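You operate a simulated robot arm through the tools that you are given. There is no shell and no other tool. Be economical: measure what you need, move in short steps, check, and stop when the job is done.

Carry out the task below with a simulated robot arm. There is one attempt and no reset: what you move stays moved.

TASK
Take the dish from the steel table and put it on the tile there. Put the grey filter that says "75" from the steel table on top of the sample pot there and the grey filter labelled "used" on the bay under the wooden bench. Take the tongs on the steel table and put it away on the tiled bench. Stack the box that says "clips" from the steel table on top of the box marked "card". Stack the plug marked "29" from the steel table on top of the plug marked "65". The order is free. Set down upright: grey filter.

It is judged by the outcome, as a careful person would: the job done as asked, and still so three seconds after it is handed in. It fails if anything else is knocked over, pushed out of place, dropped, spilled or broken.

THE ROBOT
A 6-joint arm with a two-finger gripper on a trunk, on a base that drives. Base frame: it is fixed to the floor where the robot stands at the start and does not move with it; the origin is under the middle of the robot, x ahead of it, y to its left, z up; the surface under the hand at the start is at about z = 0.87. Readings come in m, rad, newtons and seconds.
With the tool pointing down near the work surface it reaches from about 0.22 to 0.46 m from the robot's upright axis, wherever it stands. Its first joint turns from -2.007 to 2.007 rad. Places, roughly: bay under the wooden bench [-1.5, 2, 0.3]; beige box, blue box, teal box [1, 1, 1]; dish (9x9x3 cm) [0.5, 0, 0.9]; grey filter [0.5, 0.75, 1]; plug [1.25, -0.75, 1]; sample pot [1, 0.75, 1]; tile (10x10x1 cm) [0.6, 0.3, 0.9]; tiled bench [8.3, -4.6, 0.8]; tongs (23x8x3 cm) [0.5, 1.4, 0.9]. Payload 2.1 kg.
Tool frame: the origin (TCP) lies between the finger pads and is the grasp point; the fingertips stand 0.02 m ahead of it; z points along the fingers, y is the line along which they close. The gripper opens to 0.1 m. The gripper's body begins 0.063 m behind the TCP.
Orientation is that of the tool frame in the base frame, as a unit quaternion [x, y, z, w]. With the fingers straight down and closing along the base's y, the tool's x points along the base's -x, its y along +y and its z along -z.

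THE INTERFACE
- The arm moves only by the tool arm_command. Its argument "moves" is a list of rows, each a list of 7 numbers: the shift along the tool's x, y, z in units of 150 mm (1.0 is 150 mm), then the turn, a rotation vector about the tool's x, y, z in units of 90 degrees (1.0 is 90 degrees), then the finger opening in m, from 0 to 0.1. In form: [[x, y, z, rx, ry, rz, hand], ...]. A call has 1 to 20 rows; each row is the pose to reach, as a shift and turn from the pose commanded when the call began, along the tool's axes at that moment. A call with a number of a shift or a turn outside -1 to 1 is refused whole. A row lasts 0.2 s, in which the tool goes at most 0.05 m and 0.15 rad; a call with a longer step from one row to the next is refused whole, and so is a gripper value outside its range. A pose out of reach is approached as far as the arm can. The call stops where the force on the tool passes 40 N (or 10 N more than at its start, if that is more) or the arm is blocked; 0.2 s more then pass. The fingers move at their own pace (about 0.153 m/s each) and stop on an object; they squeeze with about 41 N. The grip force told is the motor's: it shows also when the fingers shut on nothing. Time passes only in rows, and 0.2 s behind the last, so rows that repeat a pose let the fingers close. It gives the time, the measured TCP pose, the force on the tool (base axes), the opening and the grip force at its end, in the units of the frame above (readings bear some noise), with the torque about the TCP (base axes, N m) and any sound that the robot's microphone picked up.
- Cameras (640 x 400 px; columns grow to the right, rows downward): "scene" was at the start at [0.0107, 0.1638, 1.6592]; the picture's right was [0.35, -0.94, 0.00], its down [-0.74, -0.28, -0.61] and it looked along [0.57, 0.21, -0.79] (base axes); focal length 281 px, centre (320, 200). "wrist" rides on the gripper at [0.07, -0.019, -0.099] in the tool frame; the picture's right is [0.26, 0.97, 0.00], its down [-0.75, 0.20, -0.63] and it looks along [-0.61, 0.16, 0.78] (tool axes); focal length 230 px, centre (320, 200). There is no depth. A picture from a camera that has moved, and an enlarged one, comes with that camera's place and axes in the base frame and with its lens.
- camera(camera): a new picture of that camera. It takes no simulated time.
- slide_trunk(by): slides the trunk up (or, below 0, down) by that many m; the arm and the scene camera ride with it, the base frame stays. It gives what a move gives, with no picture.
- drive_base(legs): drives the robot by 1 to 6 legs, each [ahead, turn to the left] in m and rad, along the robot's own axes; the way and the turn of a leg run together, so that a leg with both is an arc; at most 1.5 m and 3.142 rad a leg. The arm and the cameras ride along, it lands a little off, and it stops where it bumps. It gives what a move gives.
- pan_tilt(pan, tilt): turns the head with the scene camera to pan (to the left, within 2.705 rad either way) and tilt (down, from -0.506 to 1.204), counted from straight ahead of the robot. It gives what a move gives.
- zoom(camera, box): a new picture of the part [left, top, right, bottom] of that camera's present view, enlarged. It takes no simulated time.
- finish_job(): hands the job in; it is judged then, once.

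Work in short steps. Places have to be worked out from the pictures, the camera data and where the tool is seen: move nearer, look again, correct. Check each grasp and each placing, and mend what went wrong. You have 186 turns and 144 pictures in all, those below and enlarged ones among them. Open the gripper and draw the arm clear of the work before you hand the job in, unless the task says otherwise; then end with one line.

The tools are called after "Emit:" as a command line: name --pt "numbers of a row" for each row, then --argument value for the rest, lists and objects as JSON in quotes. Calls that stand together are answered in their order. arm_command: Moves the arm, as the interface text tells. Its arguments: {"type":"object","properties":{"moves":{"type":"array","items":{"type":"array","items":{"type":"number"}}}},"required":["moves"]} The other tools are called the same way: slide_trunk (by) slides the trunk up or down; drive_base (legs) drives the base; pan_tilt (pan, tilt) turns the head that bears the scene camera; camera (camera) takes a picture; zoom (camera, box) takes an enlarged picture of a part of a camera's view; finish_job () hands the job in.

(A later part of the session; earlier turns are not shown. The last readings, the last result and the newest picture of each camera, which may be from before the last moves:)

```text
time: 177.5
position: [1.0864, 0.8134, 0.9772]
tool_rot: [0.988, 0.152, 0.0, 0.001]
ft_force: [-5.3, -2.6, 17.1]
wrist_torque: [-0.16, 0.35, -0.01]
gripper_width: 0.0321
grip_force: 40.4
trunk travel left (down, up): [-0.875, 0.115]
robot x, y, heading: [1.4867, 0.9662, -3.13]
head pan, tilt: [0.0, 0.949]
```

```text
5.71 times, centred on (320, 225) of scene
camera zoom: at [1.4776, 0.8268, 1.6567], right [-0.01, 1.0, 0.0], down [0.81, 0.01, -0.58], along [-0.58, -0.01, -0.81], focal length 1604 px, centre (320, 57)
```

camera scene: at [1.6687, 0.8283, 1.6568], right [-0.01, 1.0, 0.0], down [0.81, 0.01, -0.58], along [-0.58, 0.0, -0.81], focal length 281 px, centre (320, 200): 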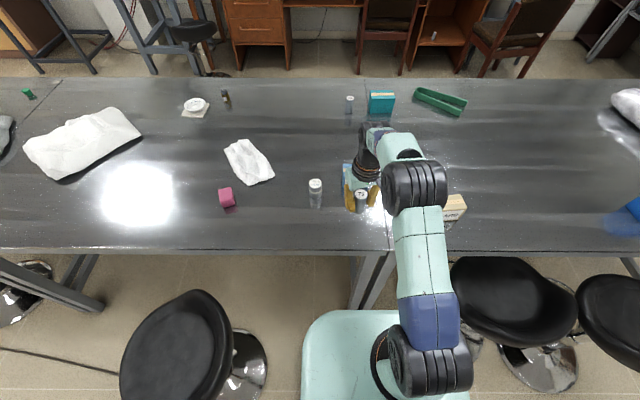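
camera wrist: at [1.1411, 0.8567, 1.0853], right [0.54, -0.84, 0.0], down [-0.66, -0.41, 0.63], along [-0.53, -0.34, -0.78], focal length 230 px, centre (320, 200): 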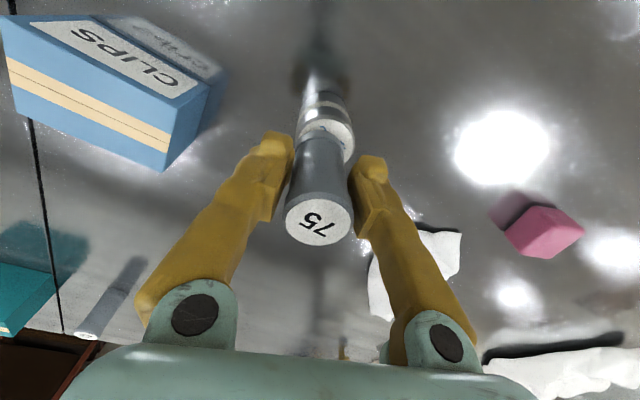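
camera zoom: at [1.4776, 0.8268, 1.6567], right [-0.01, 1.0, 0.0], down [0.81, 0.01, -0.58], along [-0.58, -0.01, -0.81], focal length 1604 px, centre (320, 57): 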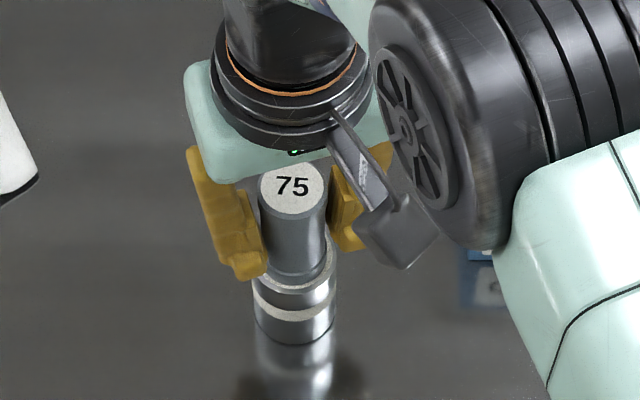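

Well centred. Relieve the rest, open and rise straight up.

Emit:
arm_command --pt "0 0 -0.012 0 0 0 0" --pt "0 0 -0.012 0 0 0 0.033" --pt "0 0 -0.012 0 0 0 0.045" --pt "0 0 -0.012 0 0 0 0.07" --pt "0 0 -0.012 0 0 0 0.07" --pt "0 0 -0.2 0 0 0 0.07" --pt "0 0 -0.45 0 0 0 0.07" --pt "0 0 -0.75 0 0 0 0.07"

Emit:
zoom --camera "scene" --box '[260, 180, 380, 280]'

Emit:
camera --camera "wrist"

```text
time: 179.3
position: [1.0867, 0.8117, 1.092]
tool_rot: [0.988, 0.152, 0.001, 0.002]
ft_force: [0.7, 0.6, 0.3]
wrist_torque: [-0.02, 0.0, 0.02]
gripper_width: 0.0702
grip_force: 0.0
trunk travel left (down, up): [-0.875, 0.115]
robot x, y, heading: [1.4876, 0.9673, -3.134]
head pan, tilt: [0.0, 0.949]
```

```text
4.00 times, centred on (320, 230) of scene
camera zoom: at [1.4768, 0.8268, 1.6567], right [-0.01, 1.0, 0.0], down [0.81, 0.01, -0.58], along [-0.58, -0.01, -0.81], focal length 1123 px, centre (320, 80)
```

zoom: 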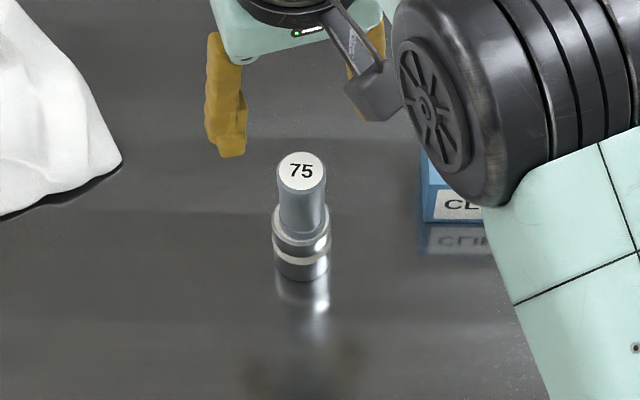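

```text
74 pictures are left
camera wrist: at [1.1476, 0.8525, 1.1907], right [0.54, -0.84, 0.0], down [-0.66, -0.42, 0.63], along [-0.53, -0.34, -0.78], focal length 230 px, centre (320, 200)
```

wrist: 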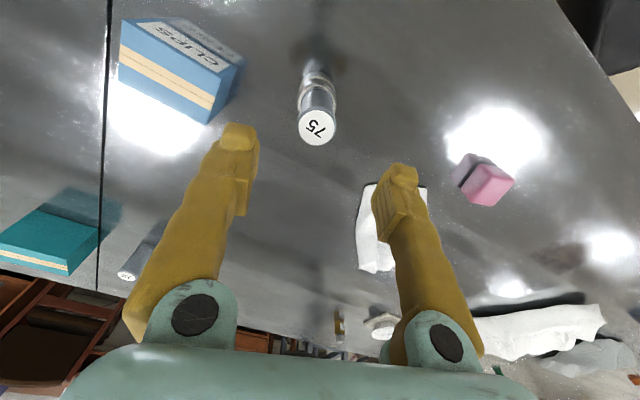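

"75" stands on the pot. The CLIPS box is ≈[1.025,0.947], ~6×9.3×6 cm. Edge a bit closer, and rotate the gripper to close along x above it.

Emit:
drive_base --legs '[[0.03, 0]]'

Emit:
arm_command --pt "0 0 0 0 0 -0.09 0.09" --pt "0 0 0 0 0 -0.18 0.1" --pt "0 -0.1 0 0 0 -0.27 0.1" --pt "0 -0.2 0 0 0 -0.36 0.1" --pt "0 -0.3 0 0 0 -0.45 0.1" --pt "0 -0.4 0 0 0 -0.54 0.1" --pt "0 -0.5 0 0 0 -0.63 0.1" --pt "0 -0.6 0 0 0 -0.72 0.1" --pt "0 -0.7 0 0 0 -0.806 0.1"

Emit:
camera --camera "wrist"

```text
time: 180.1
position: [1.0833, 0.8122, 1.0908]
tool_rot: [0.988, 0.152, 0.0, 0.002]
ft_force: [-0.6, 0.1, 0.3]
wrist_torque: [-0.01, 0.02, -0.01]
gripper_width: 0.0697
grip_force: 0.0
trunk travel left (down, up): [-0.875, 0.115]
robot x, y, heading: [1.4863, 0.9678, -3.131]
head pan, tilt: [0.0, 0.949]
stopped in leg 1: the robot was blocked; the commanded pose is now the measured one
```

```text
time: 182.1
position: [1.0518, 0.9132, 1.0907]
tool_rot: [0.706, 0.709, -0.001, 0.002]
ft_force: [0.2, 0.7, -0.1]
wrist_torque: [-0.02, 0.01, -0.01]
gripper_width: 0.0999
grip_force: 0.0
trunk travel left (down, up): [-0.875, 0.115]
robot x, y, heading: [1.485, 0.9686, -3.13]
head pan, tilt: [0.0, 0.949]
```

```text
73 pictures are left
camera wrist: at [1.0331, 0.9846, 1.1904], right [0.97, 0.26, 0.0], down [0.2, -0.75, 0.63], along [0.16, -0.61, -0.77], focal length 230 px, centre (320, 200)
```

wrist: 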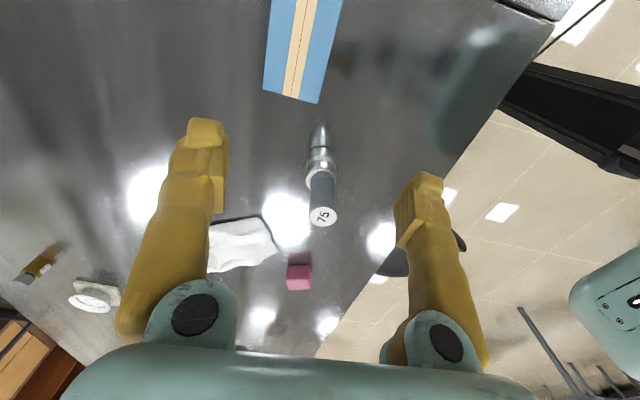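

CLIPS centre ≈[1.021,0.952]. Moving above it.

Emit:
arm_command --pt "0.12 -0.1 0.1 0 0 0 0.1" --pt "0.253 -0.207 0.3 0 0 0 0.1" --pt "0.253 -0.207 0.6 0 0 0 0.1" --pt "0.253 -0.207 0.74 0 0 0 0.1"

Emit:
camera --camera "wrist"

Emit:
zoom --camera "scene" --box '[300, 170, 460, 290]'

```text
time: 183.1
position: [1.0213, 0.9488, 0.9789]
tool_rot: [0.707, 0.708, -0.001, 0.001]
ft_force: [0.6, -0.2, 0.5]
wrist_torque: [-0.04, -0.01, 0.0]
gripper_width: 0.1
grip_force: 0.0
trunk travel left (down, up): [-0.875, 0.115]
robot x, y, heading: [1.4837, 0.9694, -3.132]
head pan, tilt: [0.0, 0.949]
```

```text
72 pictures are left
camera wrist: at [1.0026, 1.0208, 1.079], right [0.97, 0.26, 0.0], down [0.2, -0.75, 0.63], along [0.16, -0.61, -0.77], focal length 230 px, centre (320, 200)
```

wrist: 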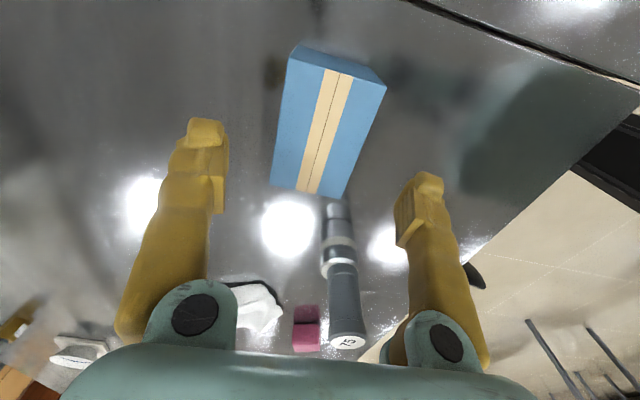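

```text
3.33 times, centred on (380, 230) of scene
camera zoom: at [1.4737, 0.8263, 1.6568], right [-0.01, 1.0, 0.0], down [0.81, 0.01, -0.58], along [-0.58, 0.0, -0.81], focal length 936 px, centre (120, 100)
```

zoom: 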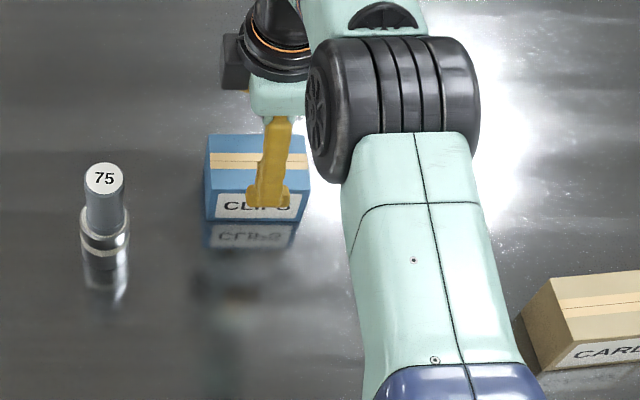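

Aligned well. Descend, close, and lift.

Emit:
arm_command --pt "0.03 0 0.25 0 0 0 0.1" --pt "0.03 0 0.5 0 0 0 0.1" --pt "0.03 0 0.5 0 0 0 0.05" --pt "0.03 0 0.5 0 0 0 0.0" --pt "0.03 0 0.5 0 0 0 0.0"

Emit:
arm_command --pt "0 0 -0.1 0 0 0 0" --pt "0 0 -0.35 0 0 0 0" --pt "0 0 -0.65 0 0 0 0" --pt "0 0 -0.95 0 0 0 0"

Emit:
camera --camera "wrist"

```text
time: 184.2
position: [1.0224, 0.9542, 0.9041]
tool_rot: [0.707, 0.708, -0.001, 0.001]
ft_force: [0.6, -0.5, -0.6]
wrist_torque: [-0.03, 0.01, 0.01]
gripper_width: 0.0591
grip_force: 41.6
trunk travel left (down, up): [-0.875, 0.115]
robot x, y, heading: [1.485, 0.9692, -3.136]
head pan, tilt: [0.0, 0.949]
```

```text
time: 185.2
position: [1.0211, 0.9534, 1.0466]
tool_rot: [0.706, 0.708, 0.0, 0.001]
ft_force: [0.5, -0.2, -1.7]
wrist_torque: [0.01, 0.02, -0.03]
gripper_width: 0.0591
grip_force: 41.3
trunk travel left (down, up): [-0.875, 0.115]
robot x, y, heading: [1.4863, 0.9681, -3.134]
head pan, tilt: [0.0, 0.949]
```

```text
70 pictures are left
camera wrist: at [1.0024, 1.0252, 1.1475], right [0.97, 0.26, 0.0], down [0.2, -0.75, 0.63], along [0.16, -0.61, -0.78], focal length 230 px, centre (320, 200)
```

wrist: 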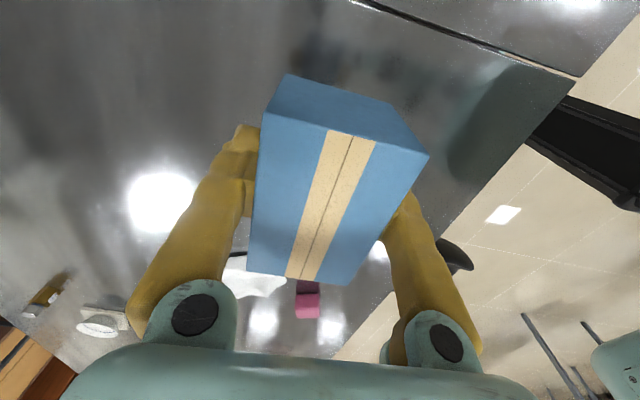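

Held. Now measuring the CARD box from the scene camera.

Emit:
zoom --camera "scene" --box '[400, 210, 540, 310]'

```text
4.00 times, centred on (470, 260) of scene
camera zoom: at [1.4747, 0.8263, 1.6567], right [-0.01, 1.0, 0.0], down [0.81, 0.01, -0.58], along [-0.58, 0.0, -0.81], focal length 1123 px, centre (-280, -40)
```

zoom: 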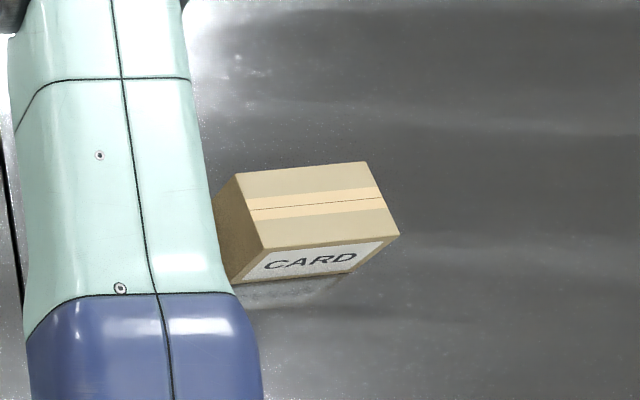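

CARD box: centre ≈[1.159,1.237], top ≈0.937, rotated ≈0.12 rad. Carrying CLIPS above it with matching yaw.

Emit:
arm_command --pt "0.24 0.115 0 0 0 0 0" --pt "0.48 0.23 0 0 0 -0.02 0" --pt "0.72 0.345 0 0 0 -0.05 0" --pt "0.95 0.46 0 0 0 -0.076 0"

Emit:
camera --camera "wrist"

```text
time: 186.2
position: [1.0937, 1.0982, 1.0459]
tool_rot: [0.663, 0.748, -0.002, 0.0]
ft_force: [0.5, 1.5, -1.7]
wrist_torque: [-0.01, 0.0, 0.01]
gripper_width: 0.0593
grip_force: 41.2
trunk travel left (down, up): [-0.875, 0.115]
robot x, y, heading: [1.4842, 0.9713, -3.134]
head pan, tilt: [0.0, 0.949]
```

```text
68 pictures are left
camera wrist: at [1.0665, 1.1671, 1.1459], right [0.93, 0.37, 0.0], down [0.29, -0.72, 0.63], along [0.23, -0.59, -0.77], focal length 230 px, centre (320, 200)
```

wrist: 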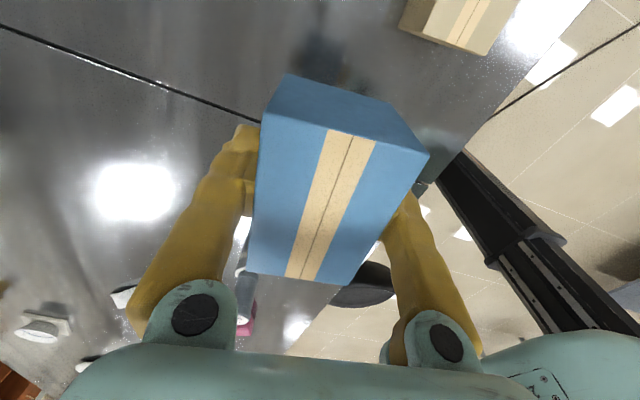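

Continue to above CARD.

Emit:
arm_command --pt "0.22 0.136 0 0 0 0 0" --pt "0.44 0.272 0 0 0 0 0" --pt "0.66 0.41 0 0 0 0 0" --pt "0.866 0.544 0 0 0 0 0"

Emit:
camera --camera "wrist"

Emit:
zoom --camera "scene" --box '[400, 190, 540, 310]'

```text
time: 187.2
position: [1.1568, 1.2379, 1.0454]
tool_rot: [0.663, 0.749, -0.002, 0.002]
ft_force: [1.0, 0.1, -0.9]
wrist_torque: [0.01, 0.01, 0.0]
gripper_width: 0.0594
grip_force: 40.9
trunk travel left (down, up): [-0.875, 0.115]
robot x, y, heading: [1.4864, 0.9716, -3.131]
head pan, tilt: [0.0, 0.949]
```

```text
67 pictures are left
camera wrist: at [1.1298, 1.307, 1.1446], right [0.93, 0.37, 0.0], down [0.29, -0.72, 0.63], along [0.23, -0.59, -0.77], focal length 230 px, centre (320, 200)
```

wrist: 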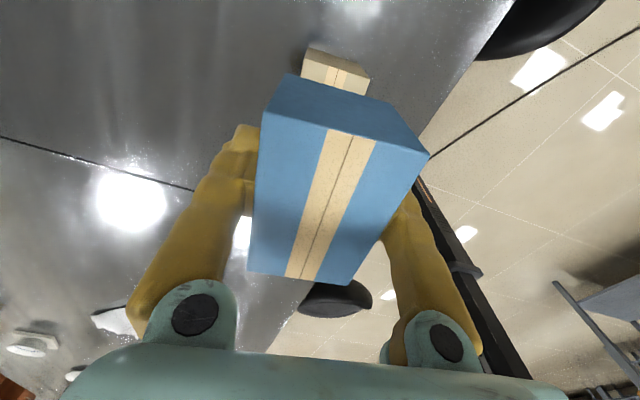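

```text
3.33 times, centred on (470, 250) of scene
camera zoom: at [1.4749, 0.8287, 1.657], right [-0.01, 1.0, 0.0], down [0.81, 0.01, -0.58], along [-0.58, -0.01, -0.81], focal length 936 px, centre (-180, 33)
```

zoom: 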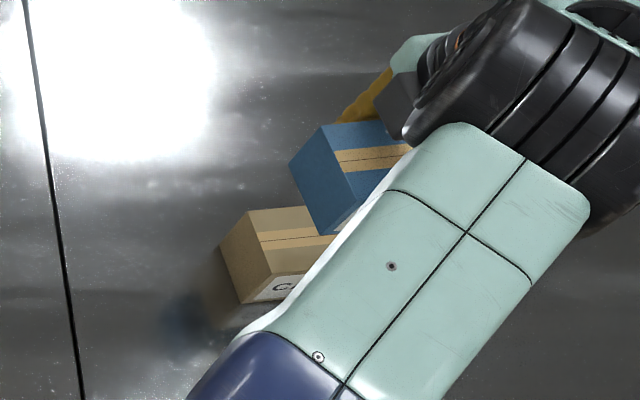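

CARD corners agree from both cameras. Lowering to just above it.

Emit:
arm_command --pt "0 0.01 0.15 0 0 0 0" --pt "0 0.01 0.3 0 0 0 0" --pt "0 0.01 0.44 0 0 0 0"

Emit:
zoom --camera "scene" --box '[400, 190, 540, 310]'

Emit:
camera --camera "wrist"

```text
time: 188.1
position: [1.157, 1.2363, 0.9814]
tool_rot: [0.663, 0.749, -0.001, 0.001]
ft_force: [0.5, 0.2, -1.6]
wrist_torque: [0.0, -0.02, -0.02]
gripper_width: 0.0592
grip_force: 41.3
trunk travel left (down, up): [-0.875, 0.115]
robot x, y, heading: [1.4825, 0.9692, -3.131]
head pan, tilt: [0.0, 0.949]
```

```text
3.33 times, centred on (470, 250) of scene
camera zoom: at [1.4733, 0.8267, 1.6568], right [-0.01, 1.0, 0.0], down [0.81, 0.01, -0.58], along [-0.58, 0.0, -0.81], focal length 936 px, centre (-180, 33)
```

zoom: 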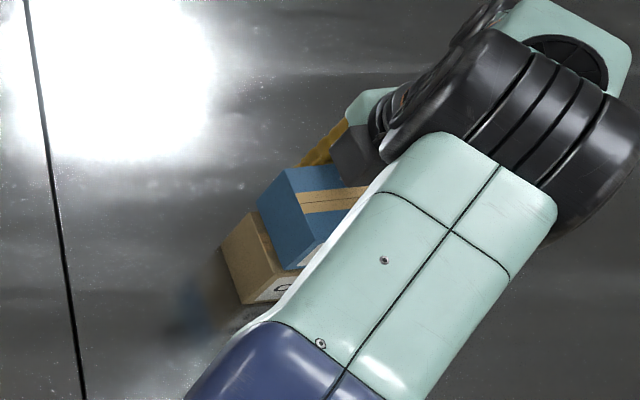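

```text
64 pictures are left
camera wrist: at [1.1297, 1.3051, 1.0795], right [0.93, 0.37, 0.0], down [0.29, -0.72, 0.63], along [0.23, -0.59, -0.78], focal length 230 px, centre (320, 200)
```

wrist: 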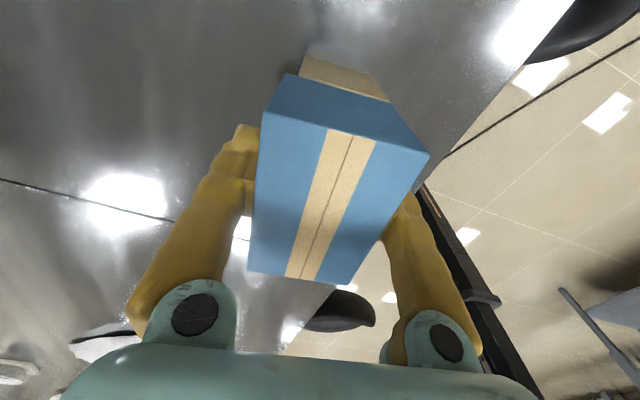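

Aligned. Lowering in small steps until contact.

Emit:
arm_command --pt "0 0 0.025 0 0 0 0" --pt "0 0 0.045 0 0 0 0" --pt "0 0 0.06 0 0 0 0" --pt "0 0 0.06 0 0 0 0"

```text
time: 189.1
position: [1.1581, 1.2334, 0.9719]
tool_rot: [0.663, 0.748, 0.0, -0.003]
ft_force: [-5.4, 5.8, 36.1]
wrist_torque: [-0.63, -0.27, 0.01]
gripper_width: 0.0593
grip_force: 41.0
trunk travel left (down, up): [-0.875, 0.115]
robot x, y, heading: [1.4857, 0.9679, -3.133]
head pan, tilt: [0.0, 0.949]
```

Contact at z≈0.972 as predicted. Relieve, open and rise.

Emit:
arm_command --pt "0 0 -0.012 0 0 0 0" --pt "0 0 -0.012 0 0 0 0.062" --pt "0 0 -0.012 0 0 0 0.08" --pt "0 0 -0.012 0 0 0 0.1" --pt "0 0 -0.012 0 0 0 0.1" --pt "0 0 -0.2 0 0 0 0.1" --pt "0 0 -0.5 0 0 0 0.1" --pt "0 0 -0.8 0 0 0 0.1"

Emit:
camera --camera "wrist"

Emit:
zoom --camera "scene" --box '[400, 190, 540, 310]'

```text
time: 190.8
position: [1.1557, 1.2353, 1.0926]
tool_rot: [0.663, 0.748, -0.001, 0.001]
ft_force: [0.2, -0.3, -0.1]
wrist_torque: [-0.03, 0.0, -0.03]
gripper_width: 0.1
grip_force: 0.1
trunk travel left (down, up): [-0.875, 0.115]
robot x, y, heading: [1.4834, 0.9683, -3.133]
head pan, tilt: [0.0, 0.949]
```

```text
63 pictures are left
camera wrist: at [1.1293, 1.3032, 1.1933], right [0.93, 0.37, 0.0], down [0.29, -0.72, 0.63], along [0.23, -0.59, -0.78], focal length 230 px, centre (320, 200)
```

wrist: 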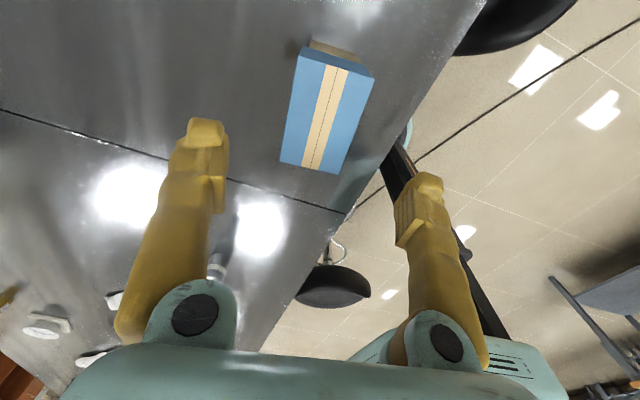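

```text
3.33 times, centred on (470, 250) of scene
camera zoom: at [1.4749, 0.826, 1.6567], right [-0.01, 1.0, 0.0], down [0.81, 0.01, -0.58], along [-0.58, 0.0, -0.81], focal length 936 px, centre (-180, 33)
```

zoom: 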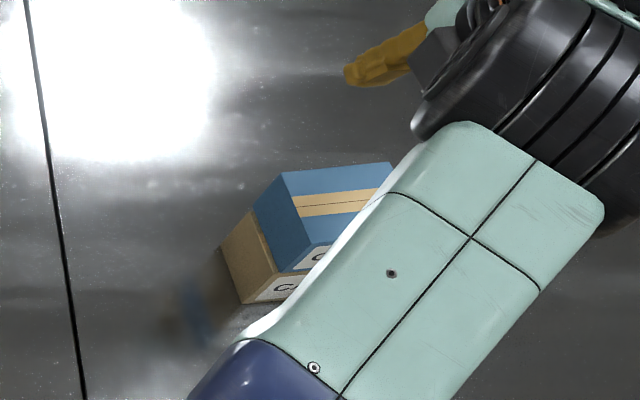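

CLIPS is stacked on CARD. Next the plugs: back out, go south past the third stool, and face the table at y≈-0.45.

Emit:
drive_base --legs '[[-0.55, 0], [0, 1.565], [1.42, 0], [0, -1.571]]'

Emit:
pan_tilt --pan 0.1 --tilt 0.8

Emit:
camera --camera "scene"

```text
time: 208.3
position: [1.6937, -0.1836, 1.0936]
tool_rot: [0.672, 0.74, -0.001, 0.001]
ft_force: [0.0, 0.4, -0.3]
wrist_torque: [-0.05, 0.02, 0.02]
gripper_width: 0.1
grip_force: 0.1
trunk travel left (down, up): [-0.875, 0.115]
robot x, y, heading: [2.0148, -0.4548, 3.125]
head pan, tilt: [0.0, 0.949]
```

```text
time: 209.0
position: [1.693, -0.184, 1.0924]
tool_rot: [0.672, 0.74, -0.001, 0.002]
ft_force: [0.3, -0.2, -0.2]
wrist_torque: [-0.01, 0.01, -0.03]
gripper_width: 0.1
grip_force: 0.0
trunk travel left (down, up): [-0.875, 0.115]
robot x, y, heading: [2.0172, -0.4565, 3.129]
head pan, tilt: [0.099, 0.799]
```

```text
61 pictures are left
camera scene: at [1.9944, -0.6072, 1.6683], right [-0.08, 1.0, 0.0], down [0.71, 0.06, -0.7], along [-0.69, -0.06, -0.72], focal length 281 px, centre (320, 200)
```

scene: 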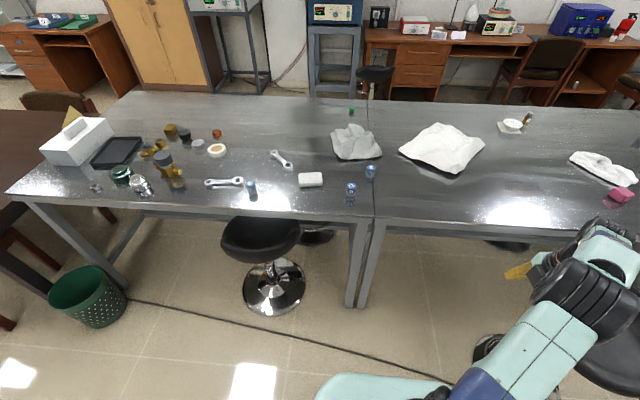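

Zooming on the plugs to read the labels.

Emit:
zoom --camera "scene" --box '[230, 150, 390, 230]'

```text
4.00 times, centred on (310, 190) of scene
camera zoom: at [1.9944, -0.6072, 1.6683], right [-0.08, 1.0, 0.0], down [0.71, 0.06, -0.7], along [-0.69, -0.06, -0.72], focal length 1123 px, centre (360, 240)
```

zoom: 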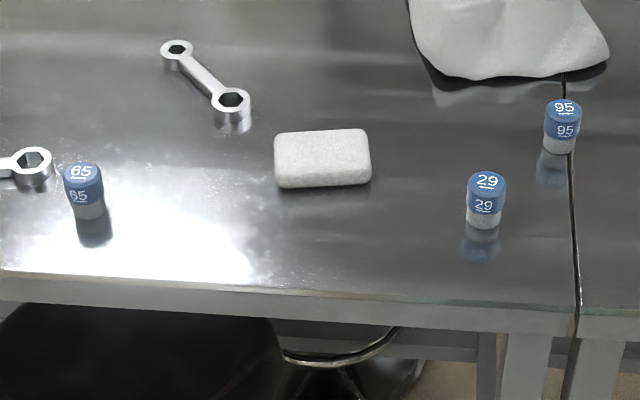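

29 ≈[1.2,-0.553], 65 ≈[1.22,-0.95], with a stool in front of 65. From [1.6,-0.75] both are within reach and the stool is cleared.

Emit:
drive_base --legs '[[0, 0.627], [0.5, 0], [0, -0.615]]'

Emit:
pan_tilt --pan 0.1 --tilt 0.95

Emit:
camera --camera "scene"

```text
time: 215.3
position: [1.2891, -0.4616, 1.0925]
tool_rot: [0.671, 0.742, -0.001, 0.001]
ft_force: [-0.2, 0.3, 0.6]
wrist_torque: [0.02, 0.02, -0.02]
gripper_width: 0.0998
grip_force: 0.0
trunk travel left (down, up): [-0.875, 0.115]
robot x, y, heading: [1.6128, -0.7308, 3.133]
head pan, tilt: [0.099, 0.799]
```

```text
time: 216.0
position: [1.2894, -0.4628, 1.0921]
tool_rot: [0.671, 0.741, -0.001, 0.0]
ft_force: [0.3, -0.4, -0.1]
wrist_torque: [0.03, -0.01, 0.01]
gripper_width: 0.0999
grip_force: 0.2
trunk travel left (down, up): [-0.875, 0.115]
robot x, y, heading: [1.6121, -0.7351, 3.135]
head pan, tilt: [0.099, 0.949]
```

```text
59 pictures are left
camera scene: at [1.5991, -0.8839, 1.6568], right [-0.09, 1.0, 0.0], down [0.81, 0.07, -0.58], along [-0.58, -0.05, -0.81], focal length 281 px, centre (320, 200)
```

scene: 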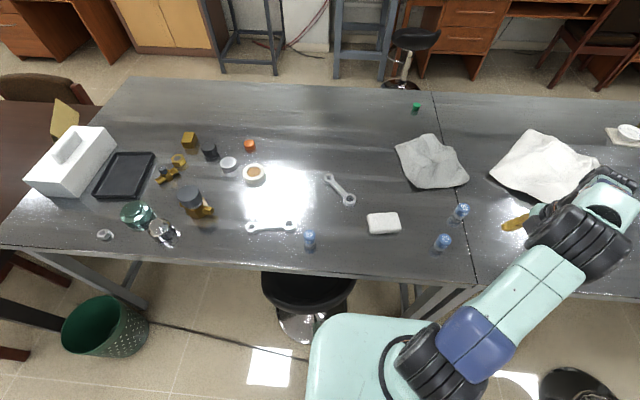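

Clear. Nudging 3 cm closer, then moving above plug 29.

Emit:
drive_base --legs '[[0.03, 0]]'

Emit:
arm_command --pt "-0.2 -0.11 0.1 0 0 0 0.07" --pt "-0.4 -0.22 0.2 0 0 0 0.07" --pt "-0.57 -0.36 0.3 0 0 0 0.07" --pt "-0.57 -0.36 0.5 0 0 0 0.07"

Emit:
camera --camera "wrist"

```text
time: 216.8
position: [1.2654, -0.4621, 1.0944]
tool_rot: [0.67, 0.742, -0.004, -0.002]
ft_force: [0.3, 0.5, -0.1]
wrist_torque: [-0.01, 0.06, -0.01]
gripper_width: 0.1001
grip_force: 0.0
trunk travel left (down, up): [-0.875, 0.115]
robot x, y, heading: [1.5799, -0.7331, 3.134]
head pan, tilt: [0.099, 0.949]
```

```text
time: 217.8
position: [1.2133, -0.5505, 1.018]
tool_rot: [0.671, 0.742, -0.001, 0.001]
ft_force: [0.2, 0.4, 1.4]
wrist_torque: [0.0, 0.02, 0.01]
gripper_width: 0.07
grip_force: 0.0
trunk travel left (down, up): [-0.875, 0.115]
robot x, y, heading: [1.5832, -0.7323, 3.13]
head pan, tilt: [0.099, 0.949]
```

```text
58 pictures are left
camera wrist: at [1.1877, -0.482, 1.1178], right [0.94, 0.35, 0.0], down [0.27, -0.72, 0.63], along [0.22, -0.59, -0.77], focal length 230 px, centre (320, 200)
```

wrist: 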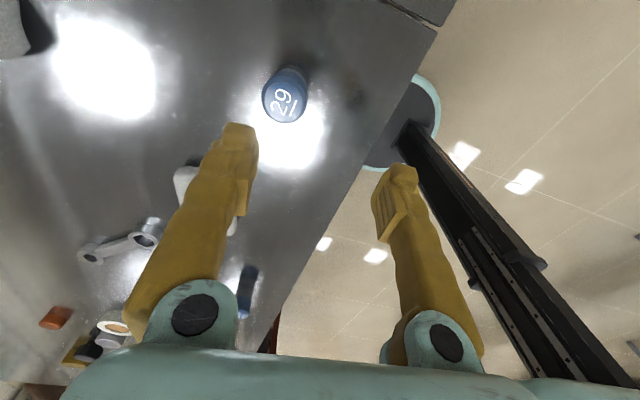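

Plug 29 triangulates to [1.180,-0.548], top 0.92. Aligning above it.

Emit:
arm_command --pt "0.02 -0.11 0.1 0 0 0 0.07" --pt "0.04 -0.219 0.2 0 0 0 0.07" --pt "0.04 -0.219 0.33 0 0 0 0.07"

Emit:
camera --camera "wrist"

```text
time: 218.6
position: [1.179, -0.5488, 0.9679]
tool_rot: [0.671, 0.742, -0.002, 0.0]
ft_force: [0.2, 0.1, -0.4]
wrist_torque: [0.01, 0.0, 0.03]
gripper_width: 0.0699
grip_force: 0.1
trunk travel left (down, up): [-0.875, 0.115]
robot x, y, heading: [1.5845, -0.7346, 3.128]
head pan, tilt: [0.099, 0.949]
```

```text
57 pictures are left
camera wrist: at [1.1541, -0.4801, 1.0675], right [0.94, 0.35, 0.0], down [0.27, -0.72, 0.63], along [0.22, -0.59, -0.77], focal length 230 px, centre (320, 200)
```

wrist: 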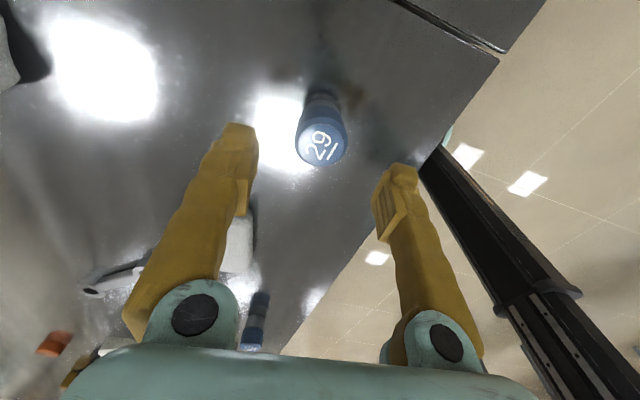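

Aligned. Descend, close and lift.

Emit:
arm_command --pt "0.01 0.01 0.2 0 0 0 0.07" --pt "0.01 0.01 0.41 0 0 0 0.07" --pt "0.01 0.01 0.41 0 0 0 0.03" --pt "0.01 0.01 0.41 0 0 0 0" --pt "0.01 0.01 0.41 0 0 0 0"

Emit:
arm_command --pt "0 0 -0.15 0 0 0 0" --pt "0 0 -0.4 0 0 0 0" --pt "0 0 -0.7 0 0 0 0"

Emit:
camera --camera "wrist"

```text
time: 219.8
position: [1.1822, -0.5469, 0.9069]
tool_rot: [0.671, 0.741, -0.002, 0.001]
ft_force: [-0.6, -0.4, 1.3]
wrist_torque: [0.03, 0.0, -0.04]
gripper_width: 0.0356
grip_force: 41.7
trunk travel left (down, up): [-0.875, 0.115]
robot x, y, heading: [1.5827, -0.7392, 3.13]
head pan, tilt: [0.099, 0.949]
```

```text
time: 220.6
position: [1.1817, -0.5476, 1.0119]
tool_rot: [0.671, 0.741, -0.001, 0.001]
ft_force: [-0.1, -0.2, -0.8]
wrist_torque: [-0.02, -0.01, -0.02]
gripper_width: 0.0357
grip_force: 41.1
trunk travel left (down, up): [-0.875, 0.115]
robot x, y, heading: [1.5839, -0.7351, 3.128]
head pan, tilt: [0.099, 0.949]
```

```text
56 pictures are left
camera wrist: at [1.1565, -0.4788, 1.1127], right [0.94, 0.35, 0.0], down [0.27, -0.73, 0.63], along [0.22, -0.59, -0.78], focal length 230 px, centre (320, 200)
```

wrist: 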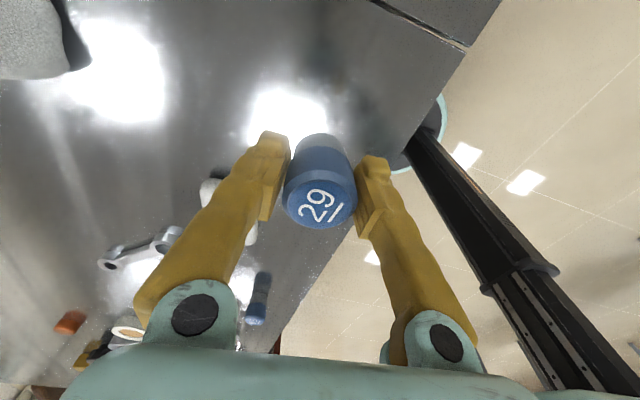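

Held. Moving toward plug 65.

Emit:
arm_command --pt "-0.3 -0.015 0 0 0 0 0" --pt "-0.6 -0.03 0 0 0 0 0" --pt "-0.85 -0.04 0 0 0 0 0" --pt "-1 -0.05 0 0 0 0 0"

Emit:
arm_command --pt "-0.3 -0.015 0 0 0 0 0" --pt "-0.6 -0.03 0 0 0 0 0" --pt "-0.85 -0.04 0 0 0 0 0" --pt "-1 -0.05 0 0 0 0 0"

Emit:
camera --camera "wrist"

Emit:
zoom --camera "scene" --box '[260, 180, 420, 280]'

```text
time: 221.6
position: [1.1881, -0.6981, 1.0152]
tool_rot: [0.672, 0.741, -0.001, 0.001]
ft_force: [-0.1, -0.6, -1.7]
wrist_torque: [0.0, 0.0, -0.02]
gripper_width: 0.0357
grip_force: 41.2
trunk travel left (down, up): [-0.875, 0.115]
robot x, y, heading: [1.5813, -0.737, 3.128]
head pan, tilt: [0.099, 0.949]
```

```text
time: 222.6
position: [1.1941, -0.8478, 1.0124]
tool_rot: [0.672, 0.741, -0.001, 0.001]
ft_force: [0.1, -0.7, -0.2]
wrist_torque: [0.02, 0.01, -0.04]
gripper_width: 0.036
grip_force: 40.8
trunk travel left (down, up): [-0.875, 0.115]
robot x, y, heading: [1.5808, -0.734, 3.13]
head pan, tilt: [0.099, 0.949]
```

```text
55 pictures are left
camera wrist: at [1.1694, -0.7786, 1.1133], right [0.94, 0.35, 0.0], down [0.27, -0.73, 0.63], along [0.22, -0.59, -0.78], focal length 230 px, centre (320, 200)
```

wrist: 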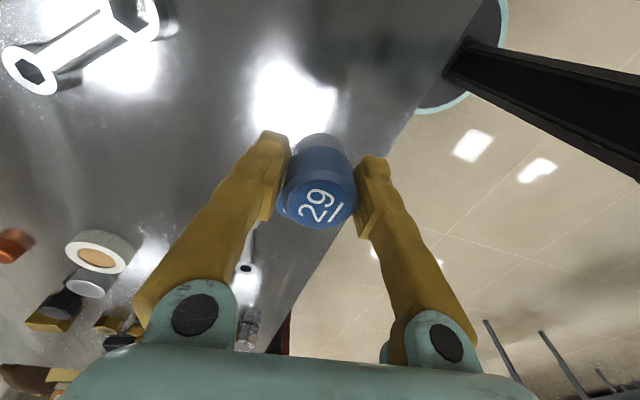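

```text
4.00 times, centred on (340, 230) of scene
camera zoom: at [1.5686, -0.8852, 1.6566], right [-0.09, 1.0, 0.0], down [0.81, 0.07, -0.58], along [-0.58, -0.05, -0.81], focal length 1123 px, centre (240, 80)
```

zoom: 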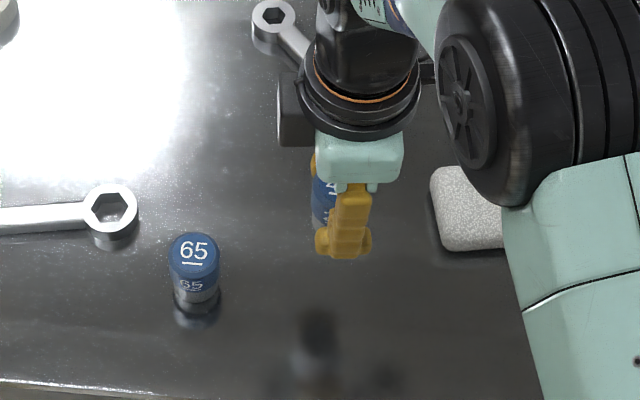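

65 at ≈[1.196,-0.951]. Moving over it at safe height and comparing in the scene view.

Emit:
arm_command --pt "-0.25 -0.02 0 0 0 0 0" --pt "-0.5 -0.04 0 0 0 0 0" --pt "-0.686 -0.055 0 0 0 0 0" --pt "-0.686 -0.055 0.15 0 0 0 0"

Emit:
zoom --camera "scene" --box '[270, 200, 350, 270]'

Emit:
camera --camera "wrist"

```text
time: 223.6
position: [1.1981, -0.9499, 0.9923]
tool_rot: [0.671, 0.741, -0.001, 0.001]
ft_force: [-0.2, -0.6, 0.1]
wrist_torque: [0.01, 0.0, 0.0]
gripper_width: 0.0358
grip_force: 41.3
trunk travel left (down, up): [-0.875, 0.115]
robot x, y, heading: [1.5828, -0.7331, 3.13]
head pan, tilt: [0.099, 0.949]
```

```text
5.71 times, centred on (310, 235) of scene
camera zoom: at [1.5679, -0.884, 1.6567], right [-0.09, 1.0, 0.0], down [0.81, 0.07, -0.58], along [-0.58, -0.05, -0.81], focal length 1604 px, centre (377, 0)
```

zoom: 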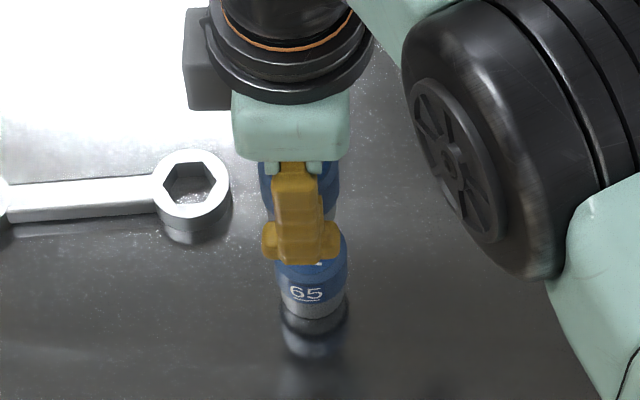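

```text
52 pictures are left
camera wrist: at [1.1723, -0.8809, 1.0918], right [0.94, 0.35, 0.0], down [0.27, -0.73, 0.63], along [0.22, -0.59, -0.78], focal length 230 px, centre (320, 200)
```

wrist: 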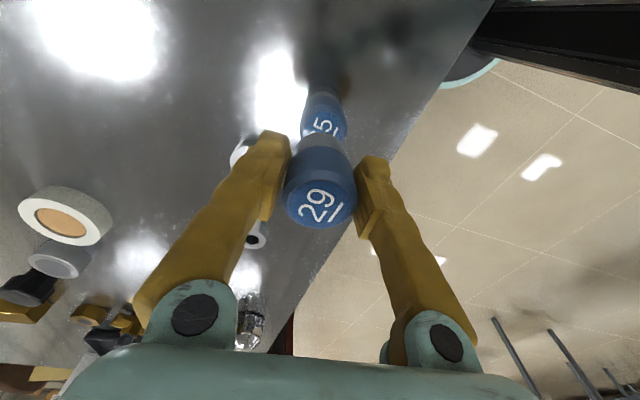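

Within ~3 mm. Adjusting +y slightly and lowering to ~5 mm above contact.

Emit:
arm_command --pt "0.017 0 0.1 0 0 0 0" --pt "0.017 0 0.19 0 0 0 0"

Emit:
zoom --camera "scene" --box '[270, 200, 350, 270]'

Emit:
zoom --camera "wrist" --box '[240, 60, 400, 240]'

```text
time: 224.2
position: [1.1975, -0.947, 0.9633]
tool_rot: [0.671, 0.741, -0.001, 0.002]
ft_force: [-0.4, 0.4, -0.9]
wrist_torque: [0.0, 0.0, -0.02]
gripper_width: 0.0357
grip_force: 40.1
trunk travel left (down, up): [-0.875, 0.115]
robot x, y, heading: [1.5799, -0.7362, 3.13]
head pan, tilt: [0.099, 0.949]
```

```text
5.71 times, centred on (310, 235) of scene
camera zoom: at [1.5681, -0.8843, 1.6567], right [-0.09, 1.0, 0.0], down [0.81, 0.07, -0.58], along [-0.58, -0.05, -0.81], focal length 1604 px, centre (377, 0)
```

zoom: 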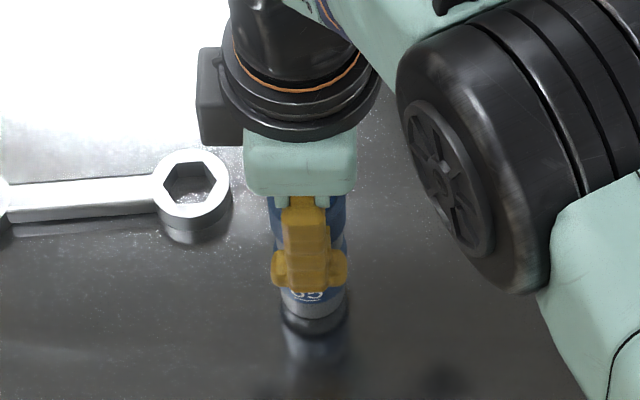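

```text
2.22 times, centred on (320, 150) of wrist
camera zoom: at [1.1718, -0.8783, 1.0616], right [0.94, 0.35, 0.0], down [0.27, -0.73, 0.63], along [0.22, -0.59, -0.78], focal length 511 px, centre (320, 311)
```

zoom: 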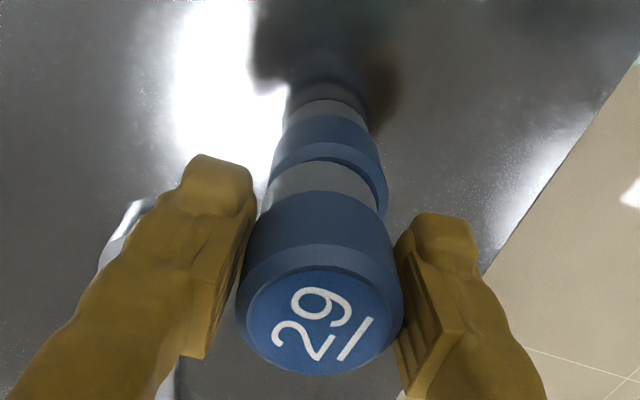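

Offset ~3 mm (+x). Correct and lower to contact.

Emit:
arm_command --pt "0.008 0.021 0.01 0 0 0 0" --pt "0.008 0.021 0.03 0 0 0 0" --pt "0.008 0.021 0.045 0 0 0 0"

Emit:
zoom --camera "wrist" --box '[240, 60, 400, 240]'

```text
time: 225.0
position: [1.2014, -0.9464, 0.9568]
tool_rot: [0.671, 0.741, -0.003, 0.001]
ft_force: [-1.8, -0.1, 6.9]
wrist_torque: [-0.05, 0.05, -0.02]
gripper_width: 0.0357
grip_force: 40.9
trunk travel left (down, up): [-0.875, 0.115]
robot x, y, heading: [1.5784, -0.7341, 3.129]
head pan, tilt: [0.099, 0.949]
```

```text
2.22 times, centred on (320, 150) of wrist
camera zoom: at [1.1761, -0.8776, 1.0562], right [0.94, 0.35, 0.0], down [0.28, -0.72, 0.63], along [0.22, -0.59, -0.77], focal length 511 px, centre (320, 311)
```

zoom: 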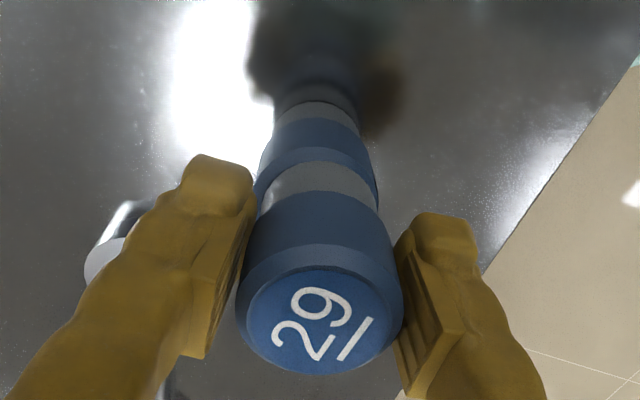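

Now aligned, with light contact (7 N). Release and rise.

Emit:
arm_command --pt "0 0 0.005 0 0 0 0" --pt "0 0 0.0 0 0 0 0.037" --pt "0 0 0.0 0 0 0 0.05" --pt "0 0 0.0 0 0 0 0.07" --pt "0 0 0.0 0 0 0 0.07" --pt "0 0 -0.2 0 0 0 0.07" --pt "0 0 -0.5 0 0 0 0.07" --pt "0 0 -0.9 0 0 0 0.07"

Emit:
zoom --camera "scene" --box '[260, 190, 360, 270]'

Emit:
camera --camera "wrist"

```text
refused: row 8 steps farther than a row can; nothing moved
```

```text
5.00 times, centred on (310, 230) of scene
camera zoom: at [1.5701, -0.883, 1.657], right [-0.09, 1.0, 0.0], down [0.81, 0.07, -0.58], along [-0.58, -0.05, -0.81], focal length 1403 px, centre (370, 50)
```

zoom: 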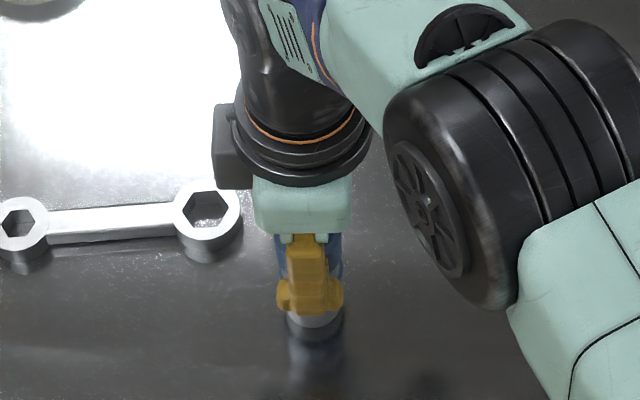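

```text
47 pictures are left
camera wrist: at [1.1761, -0.8776, 1.0562], right [0.94, 0.35, 0.0], down [0.28, -0.72, 0.63], along [0.22, -0.59, -0.77], focal length 230 px, centre (320, 200)
```

wrist: 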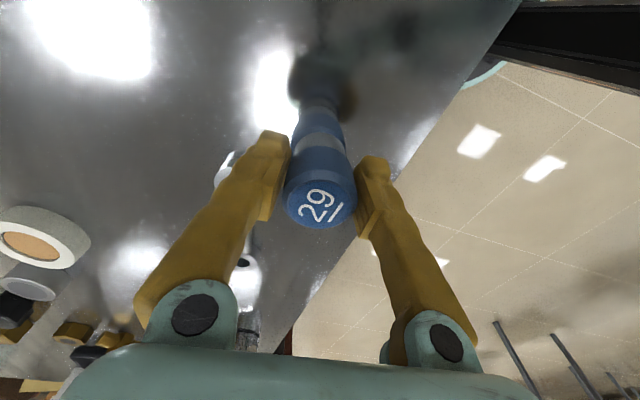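

The last step was too long; resending with smaller rise steps.

Emit:
arm_command --pt "0 0 0.005 0 0 0 0" --pt "0 0 0.0 0 0 0 0.037" --pt "0 0 0.0 0 0 0 0.05" --pt "0 0 0.0 0 0 0 0.07" --pt "0 0 0.0 0 0 0 0.07" --pt "0 0 -0.2 0 0 0 0.07" --pt "0 0 -0.45 0 0 0 0.07" --pt "0 0 -0.72 0 0 0 0.07" --pt "0 0 -0.9 0 0 0 0.07"

Emit:
zoom --camera "scene" --box '[260, 190, 360, 270]'

```text
time: 227.0
position: [1.1991, -0.9493, 1.0908]
tool_rot: [0.671, 0.742, -0.001, 0.001]
ft_force: [0.3, -0.7, -0.3]
wrist_torque: [0.0, 0.03, 0.0]
gripper_width: 0.0699
grip_force: 0.1
trunk travel left (down, up): [-0.875, 0.115]
robot x, y, heading: [1.5882, -0.7373, 3.132]
head pan, tilt: [0.099, 0.949]
```

```text
5.00 times, centred on (310, 230) of scene
camera zoom: at [1.5691, -0.8836, 1.6567], right [-0.09, 1.0, 0.0], down [0.81, 0.07, -0.58], along [-0.58, -0.05, -0.81], focal length 1403 px, centre (370, 50)
```

zoom: 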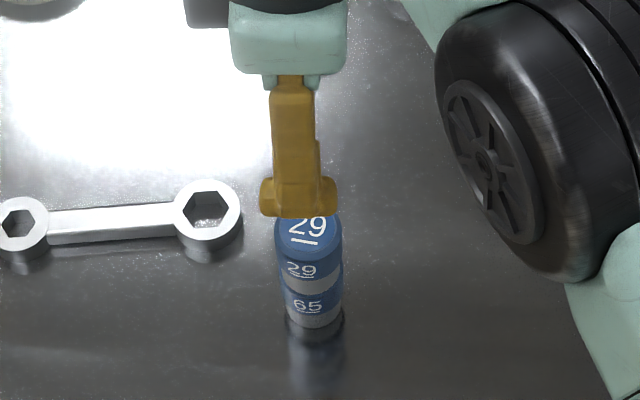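

29 is on 65. Now return around the left end of the table for the tongs.

Emit:
drive_base --legs '[[-0.42, 0], [0, -1.561], [1.5, 0], [1.5, 0], [0.6, 0]]'

Emit:
drive_base --legs '[[0, 1.571]]'

```text
time: 250.6
position: [1.7382, 3.2734, 1.0904]
tool_rot: [0.998, 0.067, -0.002, 0.0]
ft_force: [-0.2, 0.5, -0.5]
wrist_torque: [0.03, -0.02, 0.01]
gripper_width: 0.0703
grip_force: 0.0
trunk travel left (down, up): [-0.875, 0.115]
robot x, y, heading: [1.9651, 2.8999, 1.598]
head pan, tilt: [0.099, 0.949]
```

```text
time: 254.8
position: [1.5911, 2.67, 1.0903]
tool_rot: [0.658, 0.753, -0.001, 0.001]
ft_force: [-0.8, -0.2, 0.7]
wrist_torque: [-0.02, -0.02, 0.0]
gripper_width: 0.0699
grip_force: 0.1
trunk travel left (down, up): [-0.875, 0.115]
robot x, y, heading: [1.9672, 2.8996, -3.11]
head pan, tilt: [0.099, 0.949]
```

Straightening heading and driving west, then south along the near side to the tongs.

Emit:
drive_base --legs '[[0, -0.06], [1.5, 0], [0.72, 0], [0, 1.6], [1.5, 0], [0, 1.571]]'

Emit:
pan_tilt --pan 0.0 --tilt 0.85

Emit:
camera --camera "scene"

```text
time: 280.9
position: [0.1423, 1.6929, 1.0904]
tool_rot: [0.753, -0.658, -0.001, -0.002]
ft_force: [0.0, 0.1, -0.4]
wrist_torque: [0.0, 0.01, 0.01]
gripper_width: 0.0699
grip_force: 0.0
trunk travel left (down, up): [-0.875, 0.115]
robot x, y, heading: [-0.2344, 1.4656, 0.024]
head pan, tilt: [0.099, 0.949]
```

```text
time: 281.5
position: [0.1427, 1.6935, 1.0907]
tool_rot: [0.752, -0.659, -0.001, -0.001]
ft_force: [0.7, 0.0, 0.1]
wrist_torque: [0.02, 0.0, -0.04]
gripper_width: 0.0702
grip_force: 0.0
trunk travel left (down, up): [-0.875, 0.115]
robot x, y, heading: [-0.2335, 1.4636, 0.015]
head pan, tilt: [0.0, 0.85]
```

```text
45 pictures are left
camera scene: at [-0.2176, 1.6044, 1.6642], right [0.02, -1.0, 0.0], down [-0.75, -0.02, -0.66], along [0.66, 0.01, -0.75], focal length 281 px, centre (320, 200)
```

scene: 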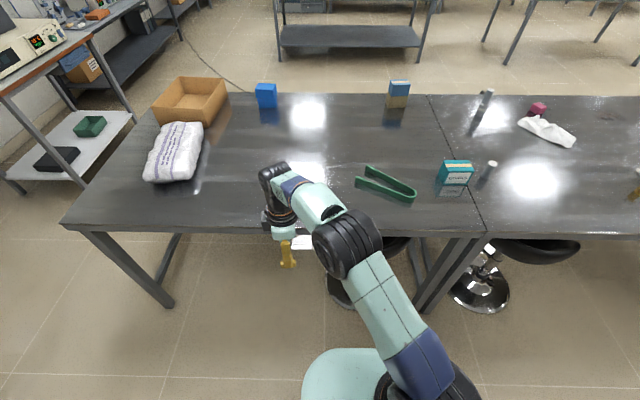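

Stacks look good from here. Zoom on the tongs.

Emit:
zoom --camera "scene" --box '[330, 140, 450, 220]'

```text
5.00 times, centred on (390, 180) of scene
camera zoom: at [-0.2176, 1.6044, 1.6642], right [0.02, -1.0, 0.0], down [-0.75, -0.02, -0.66], along [0.66, 0.01, -0.75], focal length 1403 px, centre (-30, 300)
```

zoom: 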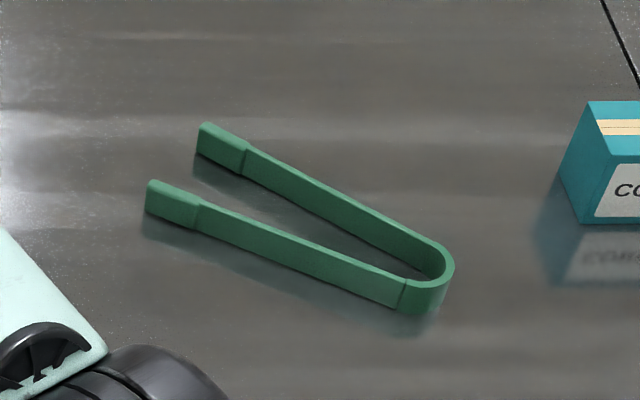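

The tongs lie on edge: bend at ≈[0.496,1.256], tips ≈[0.62,1.45], axis ≈58°. I'll drive in and align the gripper across both arms at ≈[0.546,1.337].

Emit:
drive_base --legs '[[0.355, 0]]'

Emit:
arm_command --pt "0.25 0 0 0 0 0.09 0.1" --pt "0.5 0 0 0 0 0.18 0.1" --pt "0.75 0 0 0 0 0.27 0.1" --pt "1 0 0 0 0 0.36 0.1" --pt "1 0 0 0 0 0.439 0.1"

Emit:
camera --camera "wrist"

```text
time: 283.8
position: [0.4951, 1.6989, 1.0908]
tool_rot: [0.752, -0.659, -0.001, -0.001]
ft_force: [-0.2, 0.3, -0.5]
wrist_torque: [0.04, -0.01, 0.0]
gripper_width: 0.0696
grip_force: 0.0
trunk travel left (down, up): [-0.875, 0.115]
robot x, y, heading: [0.1194, 1.4736, 0.015]
head pan, tilt: [0.0, 0.85]
```

```text
time: 285.0
position: [0.5157, 1.5498, 1.0884]
tool_rot: [-0.484, 0.875, 0.002, 0.0]
ft_force: [-0.6, 0.3, -0.8]
wrist_torque: [0.0, 0.0, 0.01]
gripper_width: 0.0997
grip_force: 0.0
trunk travel left (down, up): [-0.875, 0.115]
robot x, y, heading: [0.1241, 1.4748, 0.019]
head pan, tilt: [0.0, 0.85]
```

```text
43 pictures are left
camera wrist: at [0.4958, 1.4817, 1.1887], right [-0.96, 0.3, 0.0], down [0.23, 0.74, 0.63], along [0.19, 0.6, -0.78], focal length 230 px, centre (320, 200)
```

wrist: 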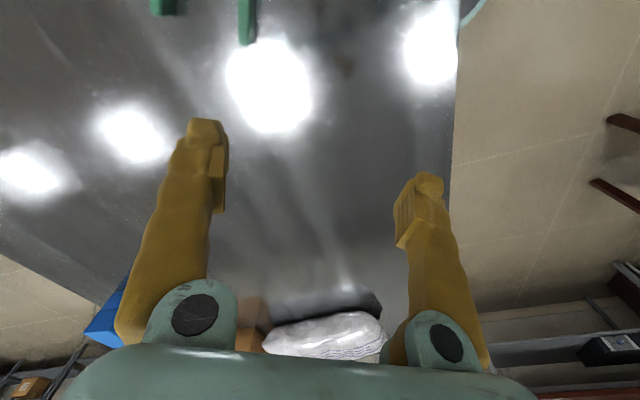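

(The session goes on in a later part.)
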